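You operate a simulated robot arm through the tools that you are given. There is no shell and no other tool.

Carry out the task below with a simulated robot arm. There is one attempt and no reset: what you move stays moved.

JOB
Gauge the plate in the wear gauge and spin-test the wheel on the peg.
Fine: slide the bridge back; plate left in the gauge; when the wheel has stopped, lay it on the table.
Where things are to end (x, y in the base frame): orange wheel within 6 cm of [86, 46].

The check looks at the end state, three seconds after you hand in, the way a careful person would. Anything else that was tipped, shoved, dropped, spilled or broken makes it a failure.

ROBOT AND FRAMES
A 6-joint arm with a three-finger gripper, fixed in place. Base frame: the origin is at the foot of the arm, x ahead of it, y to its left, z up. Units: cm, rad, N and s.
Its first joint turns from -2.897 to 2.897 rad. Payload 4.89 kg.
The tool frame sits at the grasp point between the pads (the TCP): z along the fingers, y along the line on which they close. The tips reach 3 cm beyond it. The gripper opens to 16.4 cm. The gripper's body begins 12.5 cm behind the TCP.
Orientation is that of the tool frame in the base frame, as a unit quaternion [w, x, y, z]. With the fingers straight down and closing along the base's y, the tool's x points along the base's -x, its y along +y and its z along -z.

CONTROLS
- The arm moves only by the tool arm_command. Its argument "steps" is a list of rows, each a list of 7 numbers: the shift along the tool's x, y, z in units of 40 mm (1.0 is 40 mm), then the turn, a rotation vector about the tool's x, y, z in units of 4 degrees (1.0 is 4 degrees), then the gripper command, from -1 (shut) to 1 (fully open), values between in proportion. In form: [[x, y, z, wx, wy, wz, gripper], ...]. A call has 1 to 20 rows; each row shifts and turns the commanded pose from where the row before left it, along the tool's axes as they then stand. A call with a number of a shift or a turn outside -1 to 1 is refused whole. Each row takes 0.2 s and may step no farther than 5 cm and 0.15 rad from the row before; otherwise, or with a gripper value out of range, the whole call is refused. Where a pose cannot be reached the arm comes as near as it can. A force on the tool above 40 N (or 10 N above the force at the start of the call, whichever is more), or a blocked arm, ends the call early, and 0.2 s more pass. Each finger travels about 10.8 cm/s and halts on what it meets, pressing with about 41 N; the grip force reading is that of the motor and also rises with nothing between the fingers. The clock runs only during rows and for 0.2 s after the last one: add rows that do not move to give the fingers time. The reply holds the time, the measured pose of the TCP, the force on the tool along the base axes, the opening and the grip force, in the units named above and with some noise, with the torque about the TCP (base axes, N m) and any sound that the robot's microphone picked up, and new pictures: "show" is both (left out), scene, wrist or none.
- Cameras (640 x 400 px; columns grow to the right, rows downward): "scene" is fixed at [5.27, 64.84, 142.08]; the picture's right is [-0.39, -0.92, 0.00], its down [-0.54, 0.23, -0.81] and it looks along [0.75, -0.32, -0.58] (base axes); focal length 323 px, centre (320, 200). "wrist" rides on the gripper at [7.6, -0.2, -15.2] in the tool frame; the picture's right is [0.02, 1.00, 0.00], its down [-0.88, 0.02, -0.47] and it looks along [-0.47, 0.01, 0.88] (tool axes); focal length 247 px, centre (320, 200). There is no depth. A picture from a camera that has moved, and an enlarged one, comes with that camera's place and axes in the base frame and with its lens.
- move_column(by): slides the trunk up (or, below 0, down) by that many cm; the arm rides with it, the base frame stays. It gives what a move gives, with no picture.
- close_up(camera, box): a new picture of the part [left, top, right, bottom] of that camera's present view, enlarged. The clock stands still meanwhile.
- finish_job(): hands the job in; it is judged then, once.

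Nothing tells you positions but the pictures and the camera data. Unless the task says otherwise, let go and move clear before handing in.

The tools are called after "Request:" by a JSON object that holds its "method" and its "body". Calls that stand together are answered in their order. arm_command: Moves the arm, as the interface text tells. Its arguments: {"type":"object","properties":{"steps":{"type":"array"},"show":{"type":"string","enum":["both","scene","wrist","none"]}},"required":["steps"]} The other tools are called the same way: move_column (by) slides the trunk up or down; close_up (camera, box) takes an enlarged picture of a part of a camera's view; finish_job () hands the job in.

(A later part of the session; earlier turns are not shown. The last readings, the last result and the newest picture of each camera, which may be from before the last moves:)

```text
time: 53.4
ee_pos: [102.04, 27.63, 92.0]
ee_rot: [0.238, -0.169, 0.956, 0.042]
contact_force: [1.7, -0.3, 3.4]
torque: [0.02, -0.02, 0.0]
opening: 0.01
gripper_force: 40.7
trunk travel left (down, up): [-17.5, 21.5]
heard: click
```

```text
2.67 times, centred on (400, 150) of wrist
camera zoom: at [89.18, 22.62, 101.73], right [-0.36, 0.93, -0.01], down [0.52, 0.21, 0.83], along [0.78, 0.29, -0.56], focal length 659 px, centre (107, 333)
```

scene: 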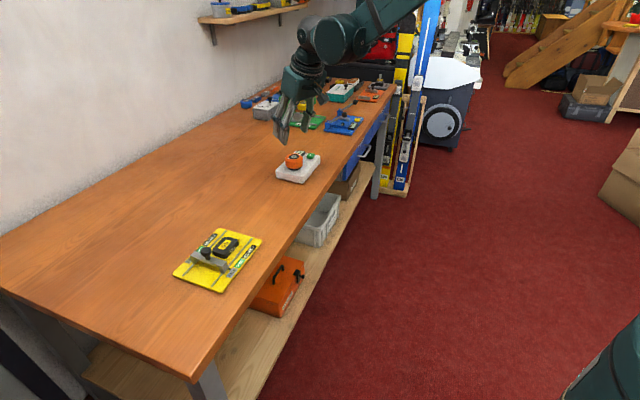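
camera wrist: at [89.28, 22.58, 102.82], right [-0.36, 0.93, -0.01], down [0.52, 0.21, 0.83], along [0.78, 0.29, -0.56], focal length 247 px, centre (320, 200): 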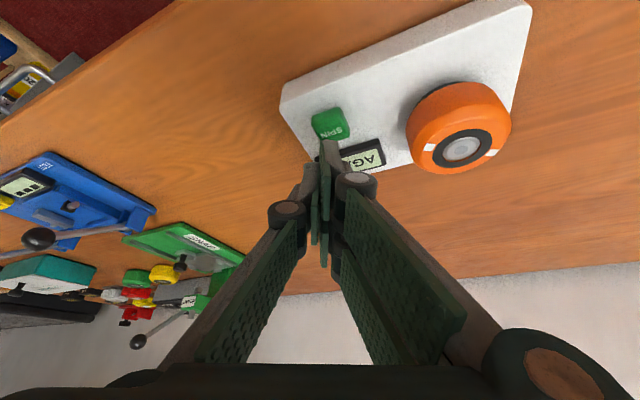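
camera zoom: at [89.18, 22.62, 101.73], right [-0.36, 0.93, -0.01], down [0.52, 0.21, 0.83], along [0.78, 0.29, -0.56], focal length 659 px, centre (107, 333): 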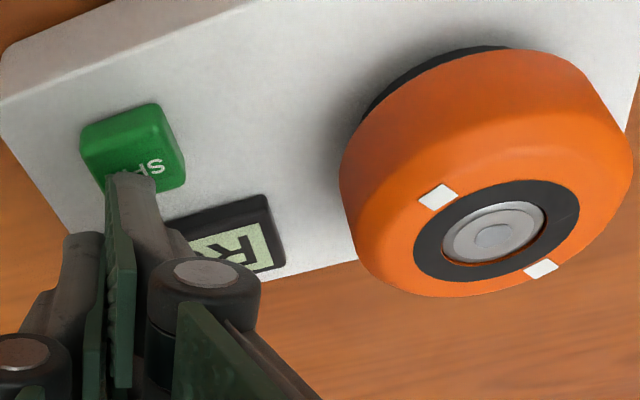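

The display reads RUN again. I'll lift off and wait still this time, watching the display.

Request:
{"method": "arm_command", "body": {"steps": [[-0.235, 0, -0.44, 0, 0, 0, -1], [-0.235, 0, -0.44, 0, 0, 0, -1], [-0.235, 0, -0.44, 0, 0, 0, -1], [-0.235, 0, -0.44, 0, 0, 0, -1], [-0.235, 0, -0.44, 0, 0, 0, -1], [0, 0, 0, 0, 0, 0, -1], [0, 0, 0, 0, 0, 0, -1], [0, 0, 0, 0, 0, 0, -1], [0, 0, 0, 0, 0, 0, -1], [0, 0, 0, 0, 0, 0, -1]], "show": "none"}}

Request:
{"method": "close_up", "body": {"camera": "wrist", "box": [270, 0, 490, 154]}}

```text
time: 55.6
ee_pos: [102.23, 27.67, 101.88]
ee_rot: [0.238, -0.169, 0.956, 0.042]
contact_force: [-0.5, 0.3, -0.1]
torque: [0.02, 0.01, 0.0]
opening: 0.01
gripper_force: 41.1
trunk travel left (down, up): [-17.5, 21.5]
```

```text
2.60 times, centred on (380, 77) of wrist
camera zoom: at [89.27, 22.65, 111.68], right [-0.36, 0.93, -0.01], down [0.52, 0.21, 0.83], along [0.78, 0.29, -0.56], focal length 642 px, centre (164, 520)
```

zoom: 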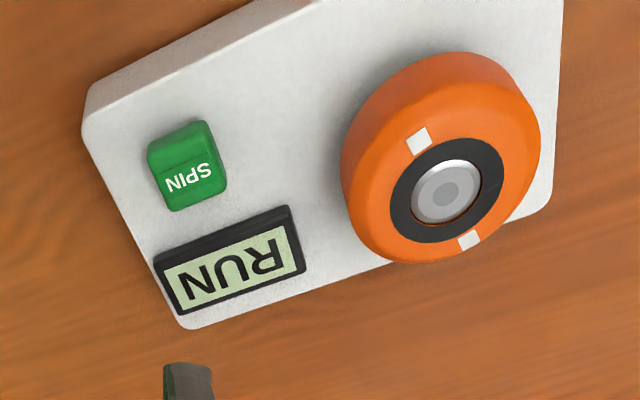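

Request:
{"method": "arm_command", "body": {"steps": [[0, 0, 0, 0, 0, 0, -1], [0, 0, 0, 0, 0, 0, -1], [0, 0, 0, 0, 0, 0, -1], [0, 0, 0, 0, 0, 0, -1], [0, 0, 0, 0, 0, 0, -1], [0, 0, 0, 0, 0, 0, -1], [0, 0, 0, 0, 0, 0, -1], [0, 0, 0, 0, 0, 0, -1], [0, 0, 0, 0, 0, 0, -1], [0, 0, 0, 0, 0, 0, -1]], "show": "none"}}

Request:
{"method": "close_up", "body": {"camera": "wrist", "box": [270, 0, 490, 154]}}

```text
time: 57.8
ee_pos: [102.24, 27.53, 101.87]
ee_rot: [0.238, -0.168, 0.956, 0.042]
contact_force: [0.8, -1.0, 0.0]
torque: [0.0, -0.01, -0.01]
opening: 0.0
gripper_force: 41.7
trunk travel left (down, up): [-17.5, 21.5]
```

```text
2.60 times, centred on (380, 77) of wrist
camera zoom: at [89.27, 22.65, 111.68], right [-0.36, 0.93, -0.01], down [0.52, 0.21, 0.83], along [0.78, 0.29, -0.56], focal length 642 px, centre (164, 520)
```

zoom: 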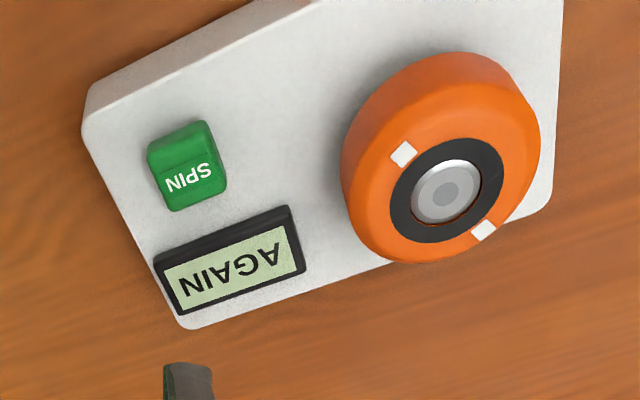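

The display says AGAIN once more. I'll press a third time, holding the button down until the run finishes in case the press was too short.

Request:
{"method": "arm_command", "body": {"steps": [[0.235, 0, 0.44, 0, 0, 0, -1], [0.235, 0, 0.44, 0, 0, 0, -1], [0.235, 0, 0.44, 0, 0, 0, -1], [0.235, 0, 0.44, 0, 0, 0, -1], [0.115, 0, 0.215, 0, 0, 0, -1], [0.03, 0, 0.056, 0, 0, 0, -1], [0.03, 0, 0.056, 0, 0, 0, -1], [0.03, 0, 0.056, 0, 0, 0, -1], [0.03, 0, 0.056, 0, 0, 0, -1], [0.02, 0, 0.038, 0, 0, 0, -1]], "show": "none"}}

Request:
{"method": "close_up", "body": {"camera": "wrist", "box": [280, 80, 520, 220]}}

Request:
{"method": "close_up", "body": {"camera": "scene", "box": [275, 130, 335, 185]}}

```text
time: 60.0
ee_pos: [102.15, 27.63, 91.89]
ee_rot: [0.239, -0.169, 0.955, 0.042]
contact_force: [2.8, 3.8, 13.2]
torque: [0.09, 0.07, -0.03]
opening: 0.0
gripper_force: 40.9
trunk travel left (down, up): [-17.5, 21.5]
heard: click
```

```text
2.67 times, centred on (400, 150) of wrist
camera zoom: at [89.18, 22.6, 101.65], right [-0.36, 0.93, -0.01], down [0.51, 0.21, 0.83], along [0.78, 0.29, -0.55], focal length 659 px, centre (107, 333)
```

zoom: 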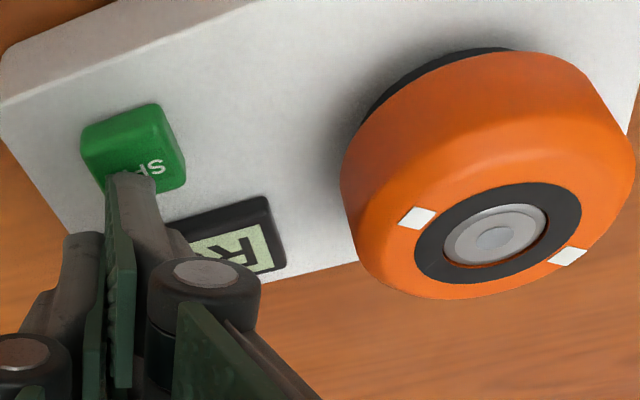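

```text
7.27 times, centred on (305, 158) of scene
camera zoom: at [5.27, 64.84, 142.08], right [-0.39, -0.92, 0.0], down [-0.54, 0.23, -0.81], along [0.75, -0.32, -0.58], focal length 2347 px, centre (429, 509)
```

zoom: 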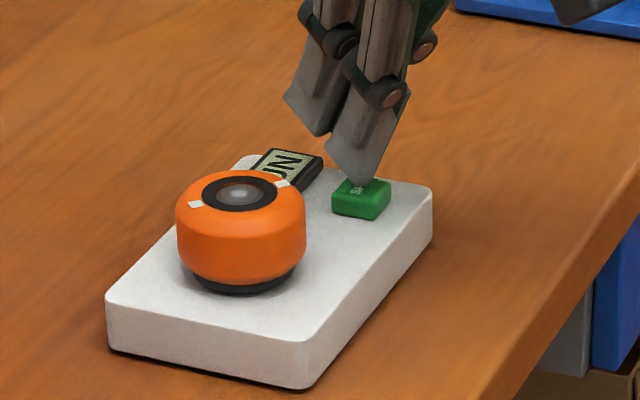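

Request:
{"method": "arm_command", "body": {"steps": [[0, 0, 0, 0, 0, 0, -1], [0, 0, 0, 0, 0, 0, -1], [0, 0, 0, 0, 0, 0, -1], [0, 0, 0, 0, 0, 0, -1], [0, 0, 0, 0, 0, 0, -1], [0, 0, 0, 0, 0, 0, -1], [0, 0, 0, 0, 0, 0, -1], [0, 0, 0, 0, 0, 0, -1], [0, 0, 0, 0, 0, 0, -1], [0, 0, 0, 0, 0, 0, -1]], "show": "none"}}

Request:
{"method": "close_up", "body": {"camera": "wrist", "box": [280, 80, 520, 220]}}

Request:
{"method": "close_up", "body": {"camera": "scene", "box": [275, 130, 335, 185]}}

```text
time: 62.2
ee_pos: [102.11, 27.62, 91.82]
ee_rot: [0.239, -0.168, 0.955, 0.042]
contact_force: [3.1, 1.7, 17.6]
torque: [0.07, 0.12, -0.04]
opening: 0.0
gripper_force: 41.3
trunk travel left (down, up): [-17.5, 21.5]
```

```text
2.67 times, centred on (400, 150) of wrist
camera zoom: at [89.14, 22.58, 101.63], right [-0.36, 0.93, -0.01], down [0.52, 0.21, 0.83], along [0.78, 0.29, -0.56], focal length 659 px, centre (107, 333)
```

zoom: 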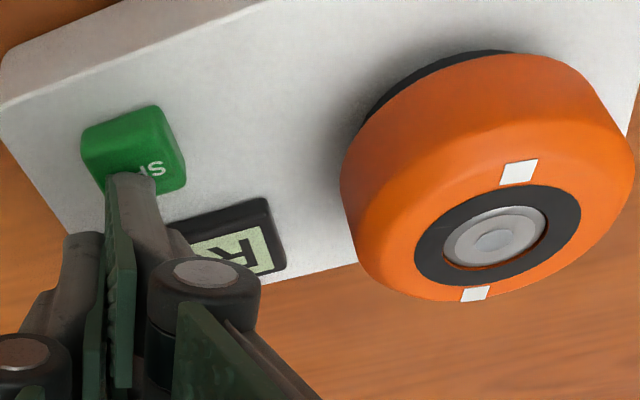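

```text
7.27 times, centred on (305, 158) of scene
camera zoom: at [5.27, 64.84, 142.08], right [-0.39, -0.92, 0.0], down [-0.54, 0.23, -0.81], along [0.75, -0.32, -0.58], focal length 2347 px, centre (429, 509)
```

zoom: 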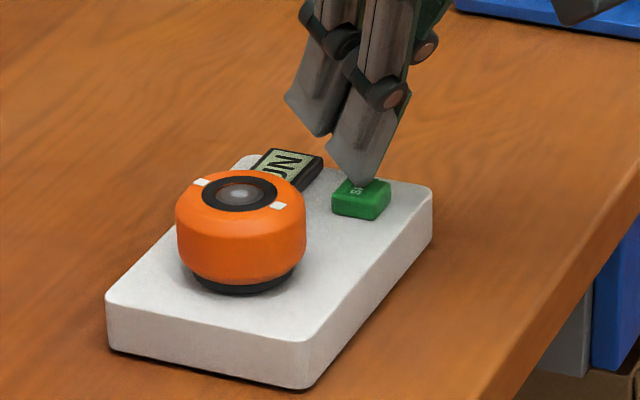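

Request:
{"method": "arm_command", "body": {"steps": [[0, 0, 0, 0, 0, 0, -1], [0, 0, 0, 0, 0, 0, -1], [0, 0, 0, 0, 0, 0, -1], [0, 0, 0, 0, 0, 0, -1], [0, 0, 0, 0, 0, 0, -1], [0, 0, 0, 0, 0, 0, -1], [0, 0, 0, 0, 0, 0, -1], [0, 0, 0, 0, 0, 0, -1]], "show": "none"}}

Request:
{"method": "close_up", "body": {"camera": "wrist", "box": [280, 80, 520, 220]}}

Request:
{"method": "close_up", "body": {"camera": "scene", "box": [275, 130, 335, 185]}}

```text
time: 64.0
ee_pos: [101.95, 27.55, 91.81]
ee_rot: [0.238, -0.169, 0.955, 0.043]
contact_force: [-0.2, -0.5, 16.5]
torque: [-0.04, 0.25, 0.0]
opening: 0.0
gripper_force: 40.6
trunk travel left (down, up): [-17.5, 21.5]
```

```text
2.67 times, centred on (400, 150) of wrist
camera zoom: at [89.14, 22.58, 101.63], right [-0.36, 0.93, -0.01], down [0.52, 0.21, 0.83], along [0.78, 0.29, -0.56], focal length 659 px, centre (107, 333)
```

zoom: 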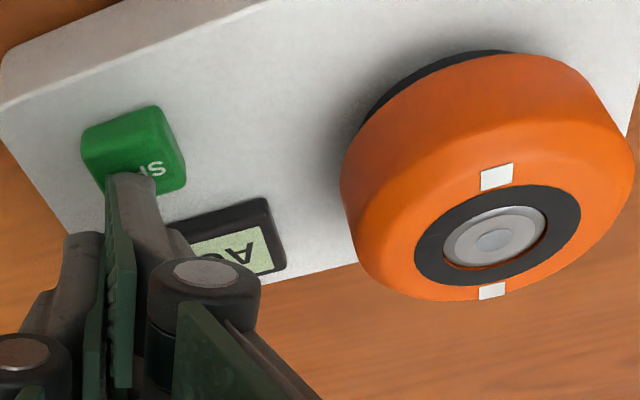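

```text
7.27 times, centred on (305, 158) of scene
camera zoom: at [5.27, 64.84, 142.08], right [-0.39, -0.92, 0.0], down [-0.54, 0.23, -0.81], along [0.75, -0.32, -0.58], focal length 2347 px, centre (429, 509)
```

zoom: 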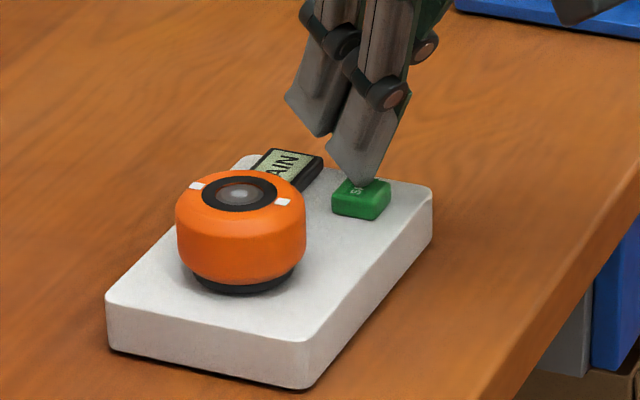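

The run ended in AGAIN again, so holding doesn't help. I'll release the button, then press once more with closely spaced looks to see how the wheel behaves.

Request:
{"method": "arm_command", "body": {"steps": [[-0.06, 0, -0.112, 0, 0, 0, -1], [-0.1, 0, -0.187, 0, 0, 0, -1], [-0.1, 0, -0.187, 0, 0, 0, -1], [0, 0, 0, 0, 0, 0, -1], [0, 0, 0, 0, 0, 0, -1]], "show": "none"}}

Request:
{"method": "close_up", "body": {"camera": "wrist", "box": [280, 60, 520, 200]}}

Request:
{"method": "close_up", "body": {"camera": "scene", "box": [275, 140, 325, 180]}}

```text
time: 65.2
ee_pos: [102.13, 27.63, 94.16]
ee_rot: [0.239, -0.168, 0.956, 0.042]
contact_force: [0.2, -0.1, 0.6]
torque: [-0.01, 0.02, -0.02]
opening: 0.0
gripper_force: 41.0
trunk travel left (down, up): [-17.5, 21.5]
```

```text
2.67 times, centred on (400, 130) of wrist
camera zoom: at [89.18, 22.58, 103.78], right [-0.36, 0.93, -0.01], down [0.52, 0.21, 0.83], along [0.78, 0.29, -0.56], focal length 659 px, centre (107, 387)
```

zoom: 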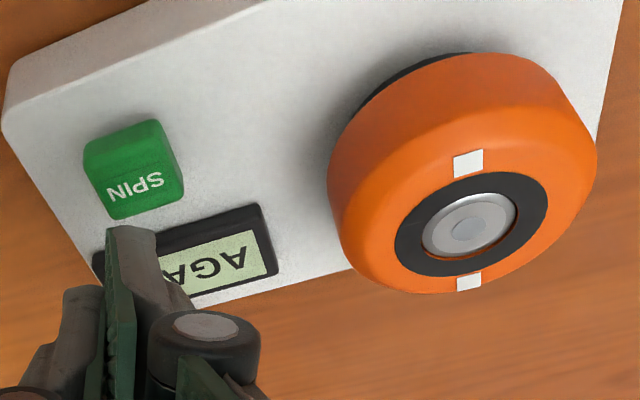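

```text
10.00 times, centred on (300, 160) of scene
camera zoom: at [5.27, 64.84, 142.08], right [-0.39, -0.92, 0.0], down [-0.54, 0.23, -0.81], along [0.75, -0.32, -0.58], focal length 3227 px, centre (520, 600)
```

zoom: 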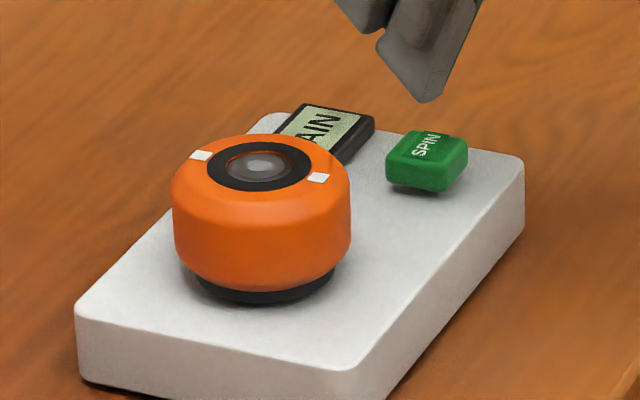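

Request:
{"method": "arm_command", "body": {"steps": [[0.1, 0, 0.187, 0, 0, 0, -1], [0.05, 0, 0.094, 0, 0, 0, -1], [0.03, 0, 0.056, 0, 0, 0, -1], [0.03, 0, 0.056, 0, 0, 0, -1], [0.03, 0, 0.056, 0, 0, 0, -1]], "show": "none"}}

Request:
{"method": "close_up", "body": {"camera": "scene", "box": [275, 140, 325, 180]}}

```text
time: 66.4
ee_pos: [102.16, 27.48, 92.0]
ee_rot: [0.238, -0.169, 0.956, 0.042]
contact_force: [-0.5, -0.4, 2.4]
torque: [0.0, 0.01, -0.01]
opening: 0.0
gripper_force: 40.9
trunk travel left (down, up): [-17.5, 21.5]
heard: click
```

```text
10.00 times, centred on (300, 160) of scene
camera zoom: at [5.27, 64.84, 142.08], right [-0.39, -0.92, 0.0], down [-0.54, 0.23, -0.81], along [0.75, -0.32, -0.58], focal length 3227 px, centre (520, 600)
```

zoom: 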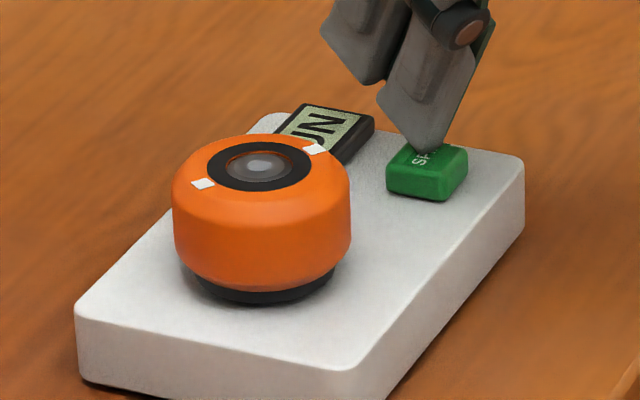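

Click and RUN again. I'll lift gently off the button and sample the wheel often.

Request:
{"method": "arm_command", "body": {"steps": [[-0.1, 0, -0.187, 0, 0, 0, -1]], "show": "none"}}

Request:
{"method": "close_up", "body": {"camera": "scene", "box": [275, 140, 325, 180]}}

```text
time: 66.8
ee_pos: [102.15, 27.68, 92.72]
ee_rot: [0.239, -0.168, 0.955, 0.042]
contact_force: [0.2, 0.3, -0.1]
torque: [-0.03, 0.0, 0.06]
opening: 0.0
gripper_force: 41.0
trunk travel left (down, up): [-17.5, 21.5]
```

```text
10.00 times, centred on (300, 160) of scene
camera zoom: at [5.27, 64.84, 142.08], right [-0.39, -0.92, 0.0], down [-0.54, 0.23, -0.81], along [0.75, -0.32, -0.58], focal length 3227 px, centre (520, 600)
```

zoom: 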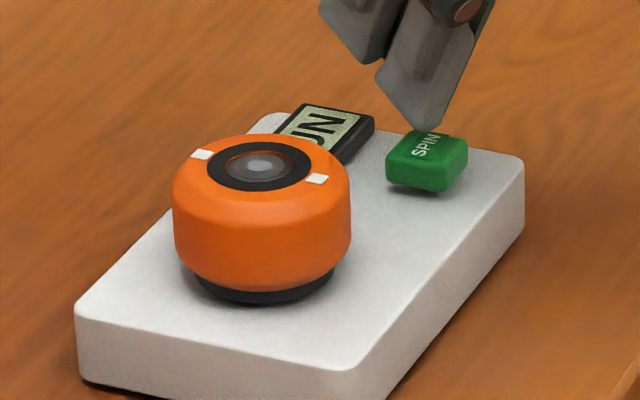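

Request:
{"method": "arm_command", "body": {"steps": [[-0.1, 0, -0.187, 0, 0, 0, -1]], "show": "none"}}

Request:
{"method": "close_up", "body": {"camera": "scene", "box": [275, 140, 325, 180]}}

```text
time: 67.2
ee_pos: [102.12, 27.61, 93.65]
ee_rot: [0.238, -0.168, 0.956, 0.043]
contact_force: [0.4, -0.2, 0.5]
torque: [0.04, 0.01, 0.01]
opening: 0.0
gripper_force: 40.8
trunk travel left (down, up): [-17.5, 21.5]
```

```text
10.00 times, centred on (300, 160) of scene
camera zoom: at [5.27, 64.84, 142.08], right [-0.39, -0.92, 0.0], down [-0.54, 0.23, -0.81], along [0.75, -0.32, -0.58], focal length 3227 px, centre (520, 600)
```

zoom: 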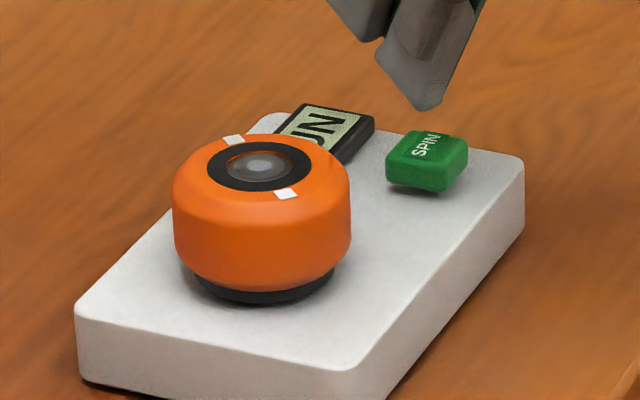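

Request:
{"method": "arm_command", "body": {"steps": [[0, 0, 0, 0, 0, 0, -1], [0, 0, 0, 0, 0, 0, -1]], "show": "none"}}

Request:
{"method": "close_up", "body": {"camera": "scene", "box": [275, 140, 325, 180]}}

```text
time: 67.8
ee_pos: [102.04, 27.53, 93.72]
ee_rot: [0.239, -0.169, 0.955, 0.043]
contact_force: [-0.2, -0.7, -0.2]
torque: [0.01, 0.01, 0.0]
opening: 0.02
gripper_force: 40.5
trunk travel left (down, up): [-17.5, 21.5]
```

```text
10.00 times, centred on (300, 160) of scene
camera zoom: at [5.27, 64.84, 142.08], right [-0.39, -0.92, 0.0], down [-0.54, 0.23, -0.81], along [0.75, -0.32, -0.58], focal length 3227 px, centre (520, 600)
```

zoom: 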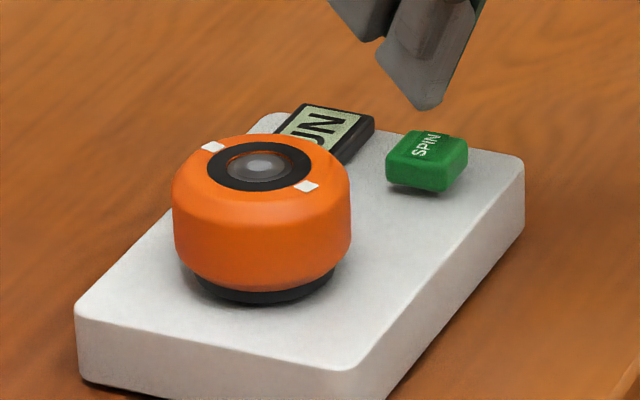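

Request:
{"method": "arm_command", "body": {"steps": [[0, 0, 0, 0, 0, 0, -1], [0, 0, 0, 0, 0, 0, -1], [0, 0, 0, 0, 0, 0, -1]], "show": "none"}}

Request:
{"method": "close_up", "body": {"camera": "scene", "box": [275, 140, 325, 180]}}

```text
time: 68.6
ee_pos: [102.02, 27.64, 93.71]
ee_rot: [0.238, -0.169, 0.955, 0.042]
contact_force: [-1.2, -0.3, 0.1]
torque: [0.01, 0.0, 0.0]
opening: 0.01
gripper_force: 40.9
trunk travel left (down, up): [-17.5, 21.5]
```

```text
10.00 times, centred on (300, 160) of scene
camera zoom: at [5.27, 64.84, 142.08], right [-0.39, -0.92, 0.0], down [-0.54, 0.23, -0.81], along [0.75, -0.32, -0.58], focal length 3227 px, centre (520, 600)
```

zoom: 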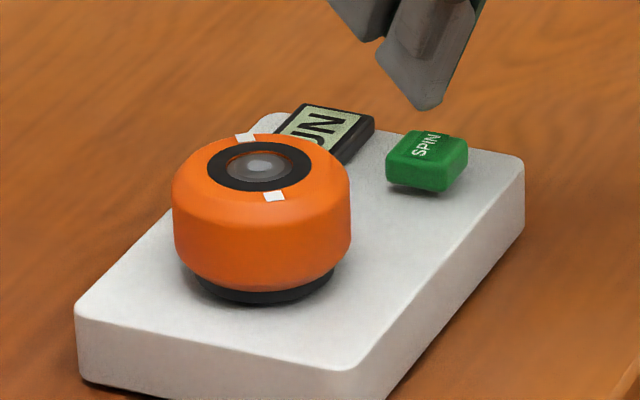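

Request:
{"method": "arm_command", "body": {"steps": [[0, 0, 0, 0, 0, 0, -1], [0, 0, 0, 0, 0, 0, -1]], "show": "none"}}

Request:
{"method": "close_up", "body": {"camera": "scene", "box": [275, 140, 325, 180]}}

Request:
{"method": "close_up", "body": {"camera": "wrist", "box": [280, 60, 520, 200]}}

```text
time: 69.2
ee_pos: [102.09, 27.66, 93.61]
ee_rot: [0.238, -0.168, 0.956, 0.042]
contact_force: [0.1, -0.5, -1.1]
torque: [-0.03, 0.0, -0.02]
opening: 0.0
gripper_force: 40.3
trunk travel left (down, up): [-17.5, 21.5]
```

```text
10.00 times, centred on (300, 160) of scene
camera zoom: at [5.27, 64.84, 142.08], right [-0.39, -0.92, 0.0], down [-0.54, 0.23, -0.81], along [0.75, -0.32, -0.58], focal length 3227 px, centre (520, 600)
```

zoom: 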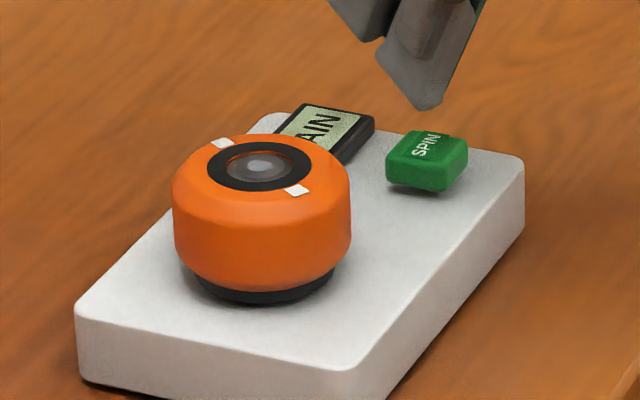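

```text
2.67 times, centred on (400, 130) of wrist
camera zoom: at [89.18, 22.6, 103.46], right [-0.36, 0.93, -0.01], down [0.52, 0.21, 0.83], along [0.78, 0.29, -0.56], focal length 659 px, centre (107, 387)
```

zoom: 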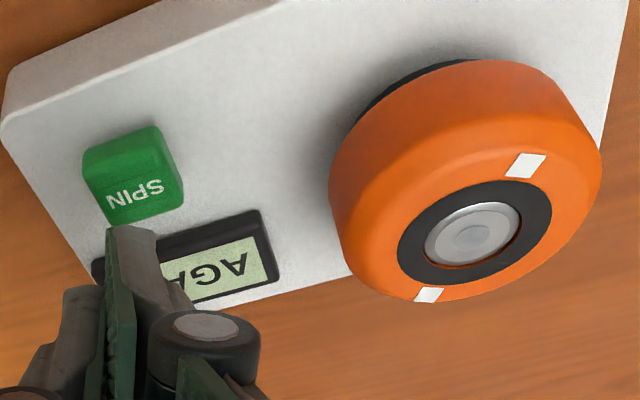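

The run always ends in AGAIN. I recall bins on the table labelled GOOD, REJECT and possibly AGAIN, so I'll check whether AGAIN is simply a sorting verdict.

Request:
{"method": "close_up", "body": {"camera": "scene", "box": [235, 70, 345, 135]}}

Request:
{"method": "close_up", "body": {"camera": "wrist", "box": [0, 130, 280, 340]}}

```text
5.82 times, centred on (290, 102) of scene
camera zoom: at [5.27, 64.84, 142.08], right [-0.39, -0.92, 0.0], down [-0.54, 0.23, -0.81], along [0.75, -0.32, -0.58], focal length 1878 px, centre (494, 767)
```

zoom: 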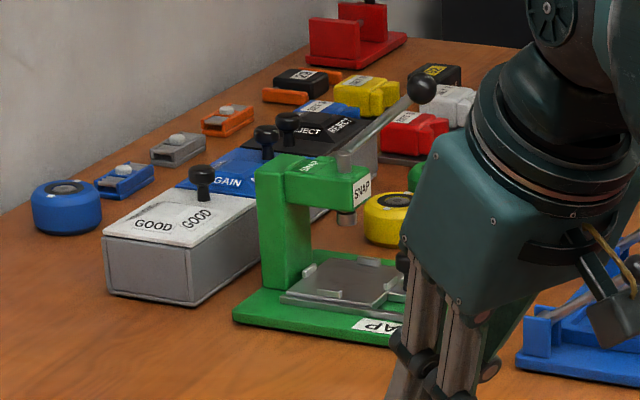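

```text
1.90 times, centred on (140, 235) of wrist
camera zoom: at [89.18, 22.6, 103.46], right [-0.36, 0.93, -0.01], down [0.52, 0.21, 0.83], along [0.78, 0.29, -0.56], focal length 470 px, centre (663, 133)
```

zoom: 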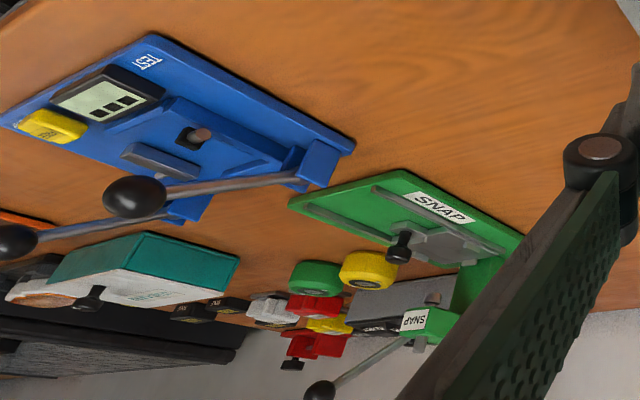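

The bins are GOOD, AGAIN and REJECT, so AGAIN is a finished verdict and the spin test is complete. The wheel has stopped, so I'll rise, move above it, reduce the tilt and open the fingers.

Request:
{"method": "arm_command", "body": {"steps": [[-0.235, 0, -0.44, 0, 0, 0, -1], [-0.235, 0, -0.44, 0, 0, 0, -1], [-0.235, 0, -0.44, 0, 0, 0, -1], [-0.235, 0, -0.44, 0, 0, 0, -1], [0.236, 0.735, -0.045, 0, 0, 0, -0.6], [0.236, 0.735, -0.045, 0, 0, 0, -0.3], [0.236, 0.735, -0.045, 0, 0, 0, 0.0], [0, 0, 0, 0, 1, 0, 0.05], [0, 0, 0, 0, 1, 0, 0.05], [0, 0, 0, 0, 0, 0, 0.05], [0, 0, 0, 0, 0, 0, 0.05]], "show": "wrist"}}

Request:
{"method": "close_up", "body": {"camera": "wrist", "box": [220, 50, 420, 190]}}

```text
time: 71.6
ee_pos: [96.49, 35.05, 100.72]
ee_rot: [0.171, -0.171, 0.97, 0.03]
contact_force: [0.3, 0.6, -0.2]
torque: [0.01, 0.01, 0.0]
opening: 8.65
gripper_force: 0.1
trunk travel left (down, up): [-17.5, 21.5]
camera wrist: at [85.1, 30.5, 112.4], right [-0.36, 0.93, -0.01], down [0.62, 0.25, 0.75], along [0.7, 0.26, -0.67], focal length 247 px, centre (320, 200)
```

wrist: 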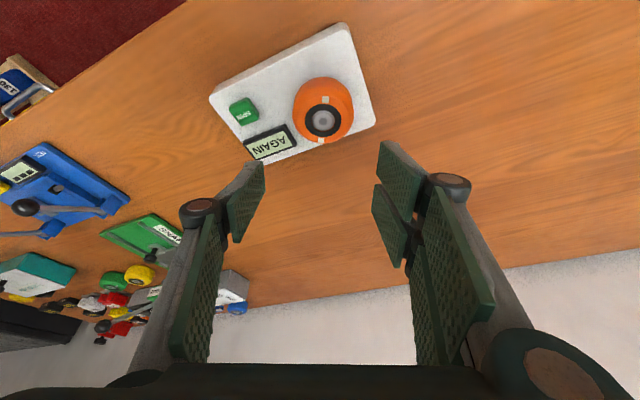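

```text
2.86 times, centred on (320, 120) of wrist
camera zoom: at [85.1, 30.5, 112.4], right [-0.36, 0.93, -0.01], down [0.62, 0.25, 0.75], along [0.7, 0.26, -0.67], focal length 706 px, centre (320, 429)
```

zoom: 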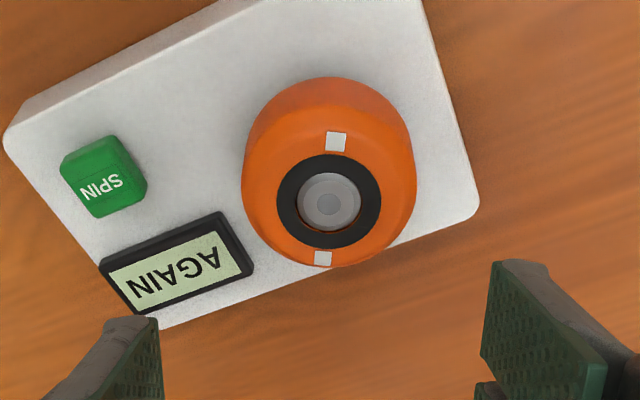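

The verdict reads AGAIN and the wheel is at rest. The tool is centred tangentially, so I'll come straight down partway and look.

Request:
{"method": "arm_command", "body": {"steps": [[0.139, 0, 0.382, 0, 0, 0, 0.05], [0.139, 0, 0.382, 0, 0, 0, 0.05], [0.139, 0, 0.382, 0, 0, 0, 0.05], [0.139, 0, 0.382, 0, 0, 0, 0.05], [0, 0, 0, 0, 0, 0, 0.05]], "show": "wrist"}}

Request:
{"method": "close_up", "body": {"camera": "wrist", "box": [200, 70, 440, 240]}}

Request:
{"method": "close_up", "body": {"camera": "scene", "box": [265, 125, 335, 185]}}

```text
time: 72.8
ee_pos: [96.46, 35.0, 94.28]
ee_rot: [0.17, -0.17, 0.97, 0.03]
contact_force: [-0.2, -0.2, 0.3]
torque: [0.01, 0.04, 0.0]
opening: 8.6
gripper_force: 0.2
trunk travel left (down, up): [-17.5, 21.5]
camera wrist: at [85.01, 30.5, 105.87], right [-0.36, 0.93, -0.01], down [0.62, 0.25, 0.75], along [0.7, 0.26, -0.67], focal length 247 px, centre (320, 200)
```

wrist: 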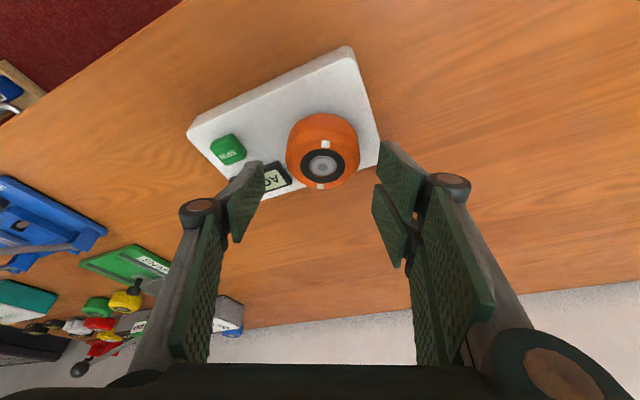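

```text
2.35 times, centred on (320, 155) of wrist
camera zoom: at [85.01, 30.5, 105.87], right [-0.36, 0.93, -0.01], down [0.62, 0.25, 0.75], along [0.7, 0.26, -0.67], focal length 581 px, centre (320, 306)
```

zoom: 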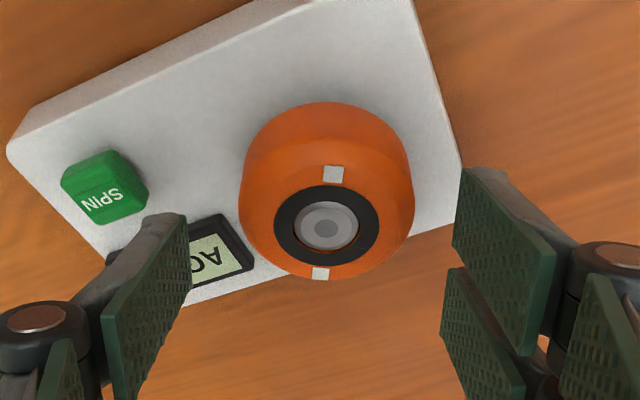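

```text
6.67 times, centred on (300, 155) of scene
camera zoom: at [5.27, 64.84, 142.08], right [-0.39, -0.92, 0.0], down [-0.54, 0.23, -0.81], along [0.75, -0.32, -0.58], focal length 2151 px, centre (453, 500)
```

zoom: 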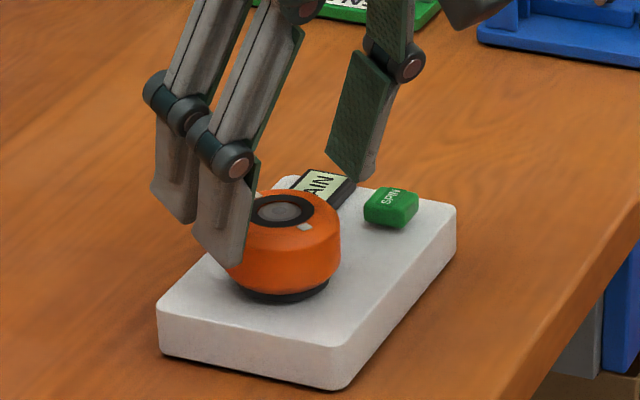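

Request:
{"method": "arm_command", "body": {"steps": [[0.07, 0, 0.192, 0, 0, 0, 0.05], [0.07, 0, 0.192, 0, 0, 0, 0.05], [0.059, 0, 0.163, 0, 0, 0, 0.05], [0, 0, 0, 0, 0, 0, 0.05]], "show": "none"}}

Request:
{"method": "close_up", "body": {"camera": "wrist", "box": [200, 90, 440, 260]}}

Request:
{"method": "close_up", "body": {"camera": "scene", "box": [270, 135, 330, 185]}}

```text
time: 73.8
ee_pos: [96.43, 34.97, 91.92]
ee_rot: [0.171, -0.172, 0.97, 0.03]
contact_force: [0.8, -0.9, -1.2]
torque: [-0.01, -0.03, 0.0]
opening: 8.62
gripper_force: 0.1
trunk travel left (down, up): [-17.5, 21.5]
```

```text
2.35 times, centred on (320, 175) of wrist
camera zoom: at [85.04, 30.52, 103.55], right [-0.36, 0.93, -0.01], down [0.62, 0.25, 0.75], along [0.7, 0.26, -0.67], focal length 581 px, centre (320, 259)
```

zoom: 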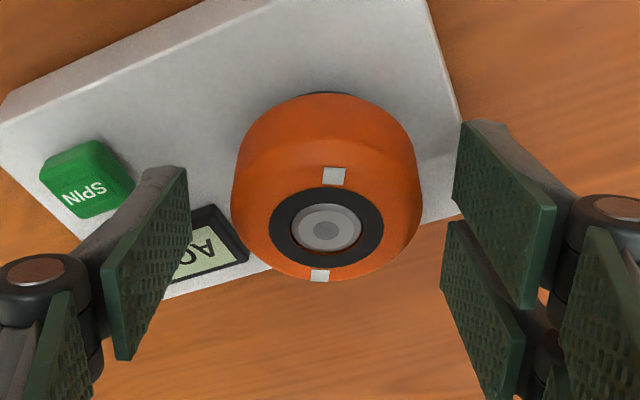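

```text
8.00 times, centred on (300, 160) of scene
camera zoom: at [5.27, 64.84, 142.08], right [-0.39, -0.92, 0.0], down [-0.54, 0.23, -0.81], along [0.75, -0.32, -0.58], focal length 2582 px, centre (480, 520)
```

zoom: 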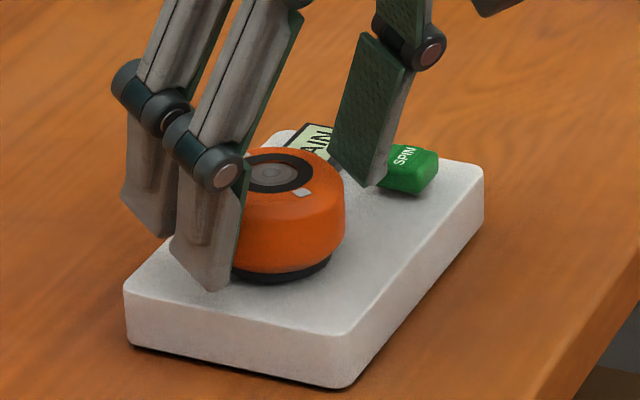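

The fingers straddle the wheel with clearance all round. I'll close to just wider than the wheel and check the centring before gripping.

Request:
{"method": "arm_command", "body": {"steps": [[0, 0, 0, 0, 0, 0, -0.1], [0, 0, 0, 0, 0, 0, -0.18], [0, 0, 0, 0, 0, 0, -0.21], [0, 0, 0, 0, 0, 0, -0.21]], "show": "none"}}

Request:
{"method": "close_up", "body": {"camera": "wrist", "box": [220, 90, 420, 230]}}

Request:
{"method": "close_up", "body": {"camera": "scene", "box": [270, 135, 330, 185]}}

```text
time: 74.8
ee_pos: [96.47, 34.97, 91.97]
ee_rot: [0.171, -0.171, 0.97, 0.03]
contact_force: [-1.1, -0.4, 0.0]
torque: [-0.02, 0.0, -0.03]
opening: 6.48
gripper_force: 0.0
trunk travel left (down, up): [-17.5, 21.5]
```

```text
2.86 times, centred on (320, 160) of wrist
camera zoom: at [85.04, 30.52, 103.56], right [-0.36, 0.93, -0.01], down [0.62, 0.25, 0.75], along [0.7, 0.26, -0.67], focal length 706 px, centre (320, 314)
```

zoom: 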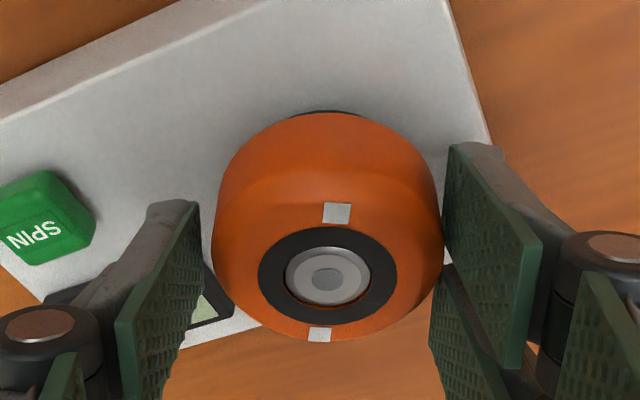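

```text
8.00 times, centred on (300, 160) of scene
camera zoom: at [5.27, 64.84, 142.08], right [-0.39, -0.92, 0.0], down [-0.54, 0.23, -0.81], along [0.75, -0.32, -0.58], focal length 2582 px, centre (480, 520)
```

zoom: 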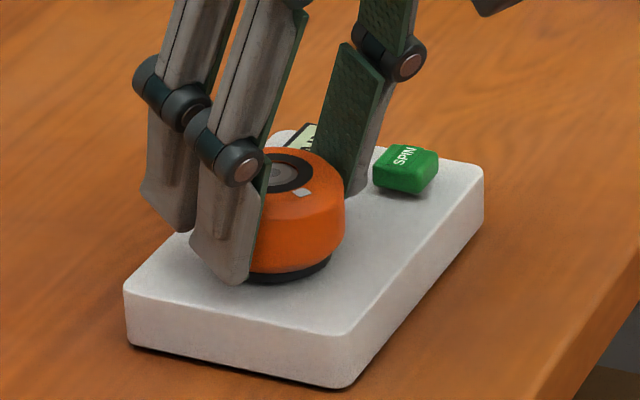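

The wheel sits about 1 mm nearer the right-hand finger, so I'll shift slightly and then close onto it.

Request:
{"method": "arm_command", "body": {"steps": [[0, 0.03, 0, 0, 0, 0, -0.21], [0, 0, 0, 0, 0, 0, -0.23], [0, 0, 0, 0, 0, 0, -0.24], [0, 0, 0, 0, 0, 0, -0.25]], "show": "none"}}

Request:
{"method": "close_up", "body": {"camera": "wrist", "box": [220, 90, 420, 230]}}

```text
time: 75.8
ee_pos: [96.32, 35.18, 91.91]
ee_rot: [0.171, -0.17, 0.97, 0.029]
contact_force: [-0.4, 0.1, 0.1]
torque: [0.01, 0.01, 0.0]
opening: 6.16
gripper_force: 0.1
trunk travel left (down, up): [-17.5, 21.5]
```

```text
2.86 times, centred on (320, 160) of wrist
camera zoom: at [85.0, 30.62, 103.58], right [-0.36, 0.93, -0.01], down [0.62, 0.25, 0.75], along [0.7, 0.26, -0.67], focal length 706 px, centre (320, 314)
```

zoom: 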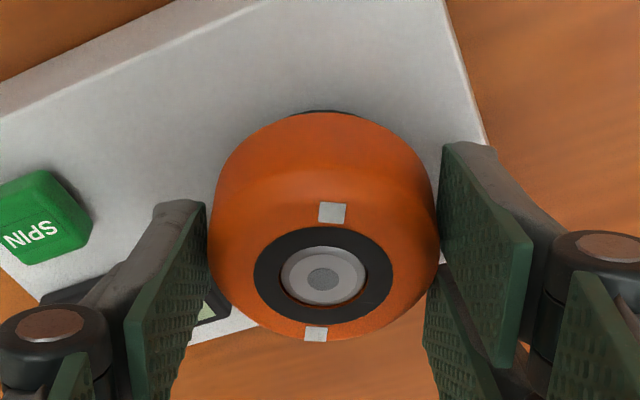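

It now looks even on both sides, so I'll close to grip.

Request:
{"method": "arm_command", "body": {"steps": [[0, 0, 0, 0, 0, 0, -0.27], [0, 0, 0, 0, 0, 0, -0.29], [0, 0, 0, 0, 0, 0, -0.31], [0, 0, 0, 0, 0, 0, -0.34], [0, 0, 0, 0, 0, 0, -0.38]], "show": "none"}}

Request:
{"method": "close_up", "body": {"camera": "scene", "box": [270, 135, 330, 185]}}

Request:
{"method": "close_up", "body": {"camera": "wrist", "box": [220, 90, 420, 230]}}

```text
time: 77.0
ee_pos: [96.38, 35.2, 91.89]
ee_rot: [0.171, -0.17, 0.97, 0.03]
contact_force: [-0.2, 2.2, 1.8]
torque: [0.1, 0.01, 0.0]
opening: 5.85
gripper_force: 41.5
trunk travel left (down, up): [-17.5, 21.5]
```

```text
8.00 times, centred on (300, 160) of scene
camera zoom: at [5.27, 64.84, 142.08], right [-0.39, -0.92, 0.0], down [-0.54, 0.23, -0.81], along [0.75, -0.32, -0.58], focal length 2582 px, centre (480, 520)
```

zoom: 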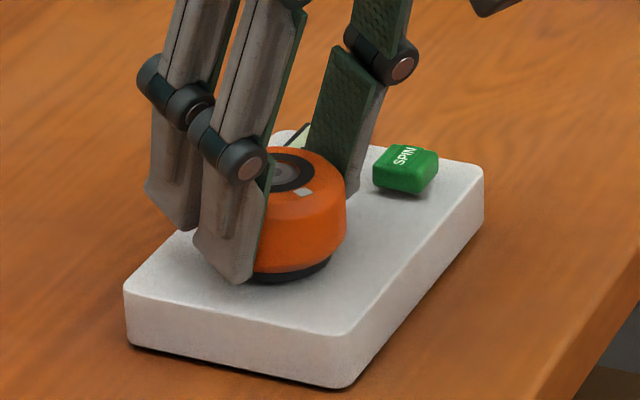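

```text
2.86 times, centred on (320, 160) of wrist
camera zoom: at [84.99, 30.62, 103.59], right [-0.36, 0.93, -0.01], down [0.62, 0.25, 0.75], along [0.7, 0.26, -0.67], focal length 706 px, centre (320, 314)
```

zoom: 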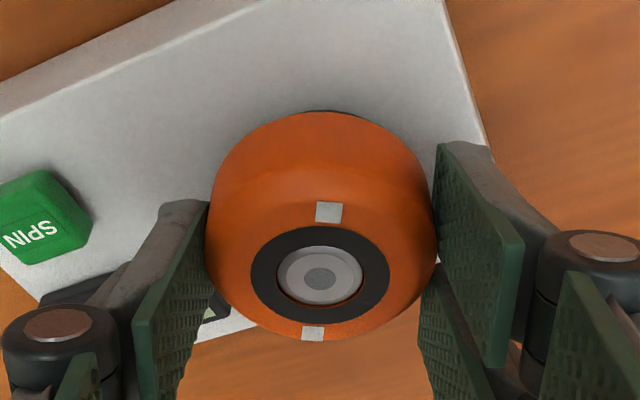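

The wheel is gripped at 5.85 cm with no side load, and the base hasn't moved. I'll lift straight up slowly at first.

Request:
{"method": "arm_command", "body": {"steps": [[-0.043, 0, -0.118, 0, 0, 0, -0.4], [-0.043, 0, -0.118, 0, 0, 0, -0.4], [-0.043, 0, -0.118, 0, 0, 0, -0.4], [-0.043, 0, -0.118, 0, 0, 0, -0.4]], "show": "none"}}

Request:
{"method": "close_up", "body": {"camera": "scene", "box": [270, 135, 330, 185]}}

Request:
{"method": "close_up", "body": {"camera": "wrist", "box": [220, 90, 420, 230]}}

```text
time: 78.0
ee_pos: [96.5, 35.08, 93.89]
ee_rot: [0.171, -0.172, 0.97, 0.031]
contact_force: [-0.4, -0.1, -2.1]
torque: [-0.03, -0.04, -0.03]
opening: 5.86
gripper_force: 40.6
trunk travel left (down, up): [-17.5, 21.5]
```

```text
8.00 times, centred on (300, 160) of scene
camera zoom: at [5.27, 64.84, 142.08], right [-0.39, -0.92, 0.0], down [-0.54, 0.23, -0.81], along [0.75, -0.32, -0.58], focal length 2582 px, centre (480, 520)
```

zoom: 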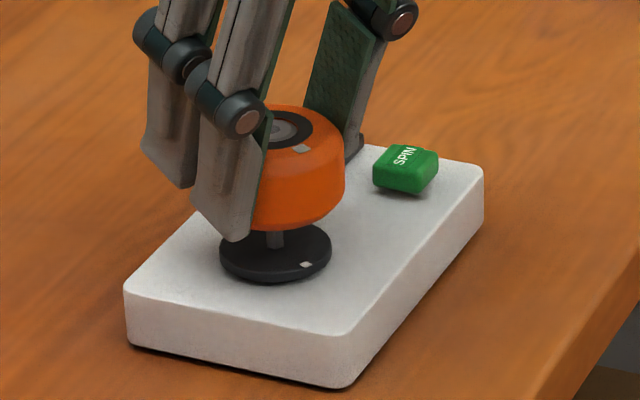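

```text
2.86 times, centred on (320, 160) of wrist
camera zoom: at [84.99, 30.62, 105.58], right [-0.36, 0.93, -0.01], down [0.62, 0.25, 0.75], along [0.7, 0.26, -0.67], focal length 706 px, centre (320, 314)
```

zoom: 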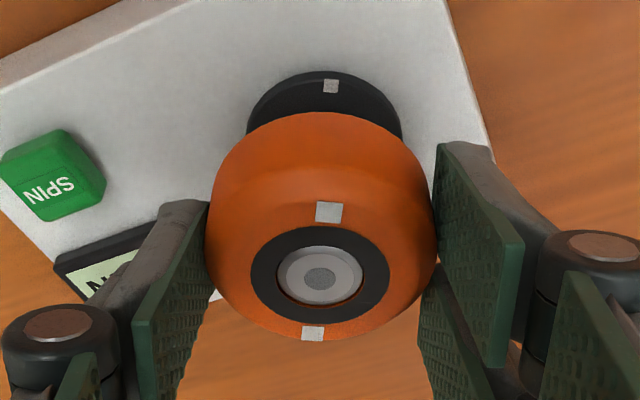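

The wheel is coming cleanly off the peg. I'll lift another 5 cm to clear it fully.

Request:
{"method": "arm_command", "body": {"steps": [[-0.0855, 0, -0.235, 0, 0, 0, -0.4], [-0.0855, 0, -0.235, 0, 0, 0, -0.4], [-0.0855, 0, -0.235, 0, 0, 0, -0.4], [-0.0855, 0, -0.235, 0, 0, 0, -0.4], [-0.0855, 0, -0.235, 0, 0, 0, -0.4], [0, 0, 0, 0, 0, 0, -0.4]], "show": "none"}}

Request:
{"method": "close_up", "body": {"camera": "scene", "box": [260, 115, 335, 185]}}

Request:
{"method": "close_up", "body": {"camera": "wrist", "box": [220, 60, 420, 230]}}

```text
time: 79.4
ee_pos: [96.6, 35.11, 98.93]
ee_rot: [0.171, -0.171, 0.97, 0.03]
contact_force: [0.1, -0.5, -0.3]
torque: [-0.03, 0.01, 0.01]
opening: 5.87
gripper_force: 40.8
trunk travel left (down, up): [-17.5, 21.5]
```

```text
5.71 times, centred on (298, 150) of scene
camera zoom: at [5.27, 64.84, 142.08], right [-0.39, -0.92, 0.0], down [-0.54, 0.23, -0.81], along [0.75, -0.32, -0.58], focal length 1844 px, centre (449, 486)
```

zoom: 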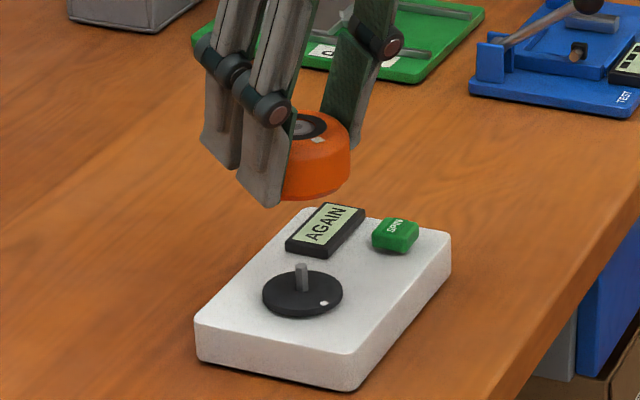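

```text
2.35 times, centred on (320, 145) of wrist
camera zoom: at [84.97, 30.58, 110.57], right [-0.36, 0.93, -0.01], down [0.62, 0.25, 0.75], along [0.7, 0.26, -0.67], focal length 581 px, centre (320, 329)
```

zoom: 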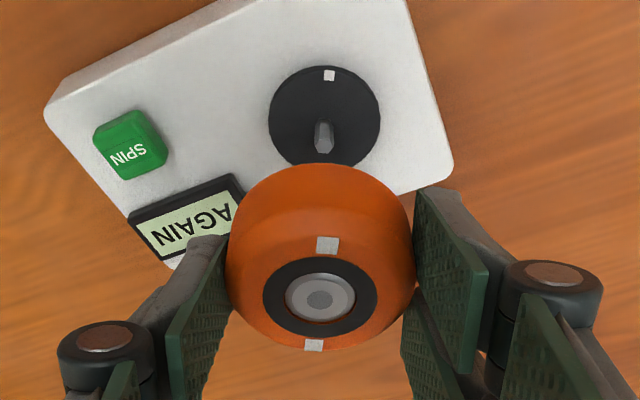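

The wheel is clear of the peg and secure. I'll carry it level to above (86, 46).

Request:
{"method": "arm_command", "body": {"steps": [[0.129, 0.288, -0.047, 0, 0, 0, -0.4], [0.193, 0.432, -0.0705, 0, 0, 0, -0.4], [0.258, 0.5765, -0.094, 0, 0, 0, -0.4], [0.258, 0.5765, -0.094, 0, 0, 0, -0.4], [0.258, 0.5765, -0.094, 0, 0, 0, -0.4], [0.258, 0.5765, -0.094, 0, 0, 0, -0.4], [0.129, 0.288, -0.047, 0, 0, 0, -0.4], [0.065, 0.145, -0.024, 0, 0, 0, -0.4], [0, 0, 0, 0, 0, 0, -0.4]], "show": "both"}}

Request:
{"method": "close_up", "body": {"camera": "scene", "box": [220, 120, 330, 220]}}

```text
time: 81.4
ee_pos: [85.49, 45.82, 99.02]
ee_rot: [0.171, -0.172, 0.97, 0.03]
contact_force: [0.4, 0.4, -2.0]
torque: [0.01, 0.01, -0.01]
opening: 5.86
gripper_force: 41.0
trunk travel left (down, up): [-17.5, 21.5]
camera wrist: at [74.01, 41.31, 110.57], right [-0.36, 0.93, -0.01], down [0.62, 0.25, 0.75], along [0.7, 0.26, -0.67], focal length 247 px, centre (320, 200)
```

scene: 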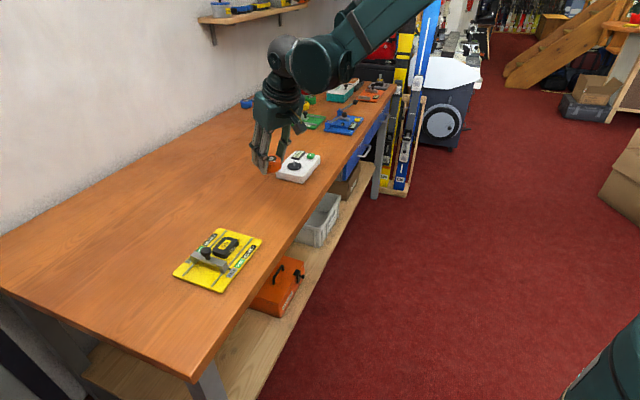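
wrist: 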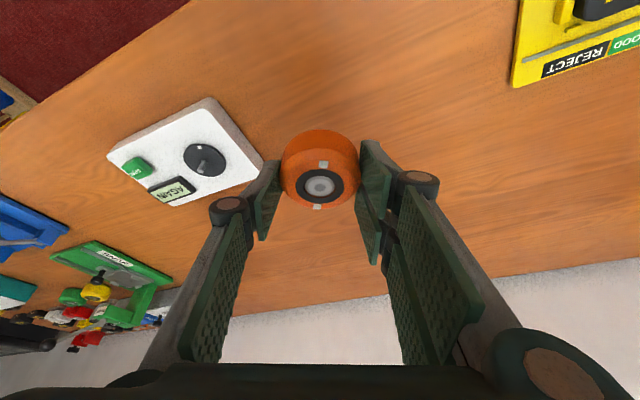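

```text
4.00 times, centred on (275, 170) of scene
camera zoom: at [5.27, 64.84, 142.08], right [-0.39, -0.92, 0.0], down [-0.54, 0.23, -0.81], along [0.75, -0.32, -0.58], focal length 1291 px, centre (500, 320)
```

zoom: 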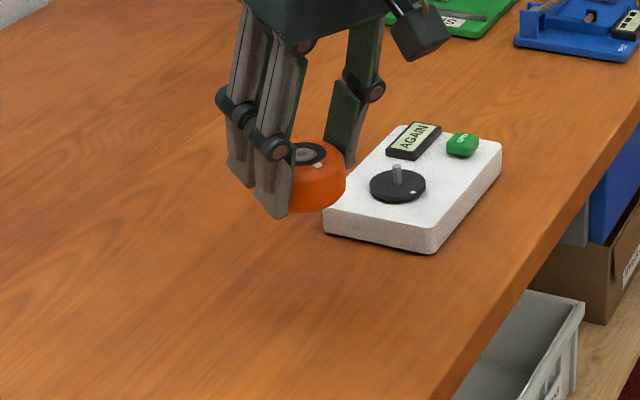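

Positioned over the target. I'll lower 8 cm, then continue in small steps until contact.

Request:
{"method": "arm_command", "body": {"steps": [[0.137, 0, 0.376, 0, 0, 0, -0.4], [0.137, 0, 0.376, 0, 0, 0, -0.4], [0.137, 0, 0.376, 0, 0, 0, -0.4], [0.137, 0, 0.376, 0, 0, 0, -0.4], [0.137, 0, 0.376, 0, 0, 0, -0.4], [0, 0, 0, 0, 0, 0, -0.4]], "show": "wrist"}}

Request:
{"method": "close_up", "body": {"camera": "scene", "box": [240, 140, 310, 200]}}

```text
time: 82.8
ee_pos: [85.41, 45.72, 91.03]
ee_rot: [0.171, -0.17, 0.97, 0.03]
contact_force: [0.7, 0.1, -1.4]
torque: [0.03, 0.0, 0.01]
opening: 5.84
gripper_force: 41.3
trunk travel left (down, up): [-17.5, 21.5]
camera wrist: at [73.99, 41.32, 102.58], right [-0.36, 0.93, -0.01], down [0.62, 0.25, 0.75], along [0.7, 0.26, -0.67], focal length 247 px, centre (320, 200)
```

wrist: 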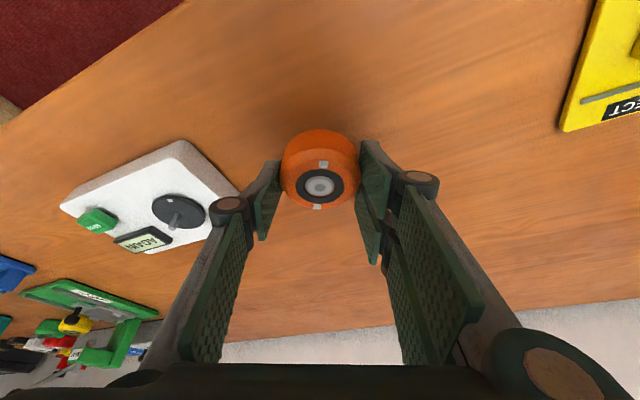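

```text
6.67 times, centred on (275, 170) of scene
camera zoom: at [5.27, 64.84, 142.08], right [-0.39, -0.92, 0.0], down [-0.54, 0.23, -0.81], along [0.75, -0.32, -0.58], focal length 2151 px, centre (620, 400)
```

zoom: 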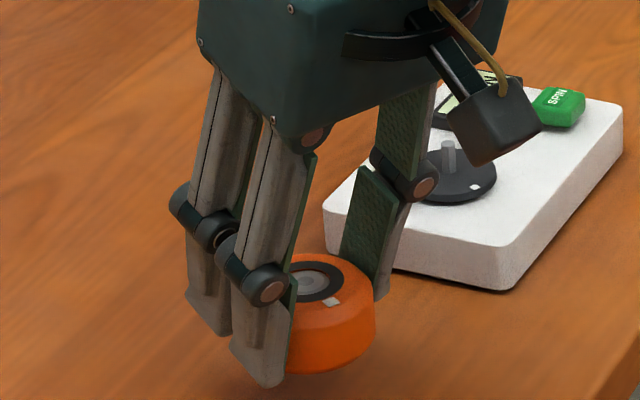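

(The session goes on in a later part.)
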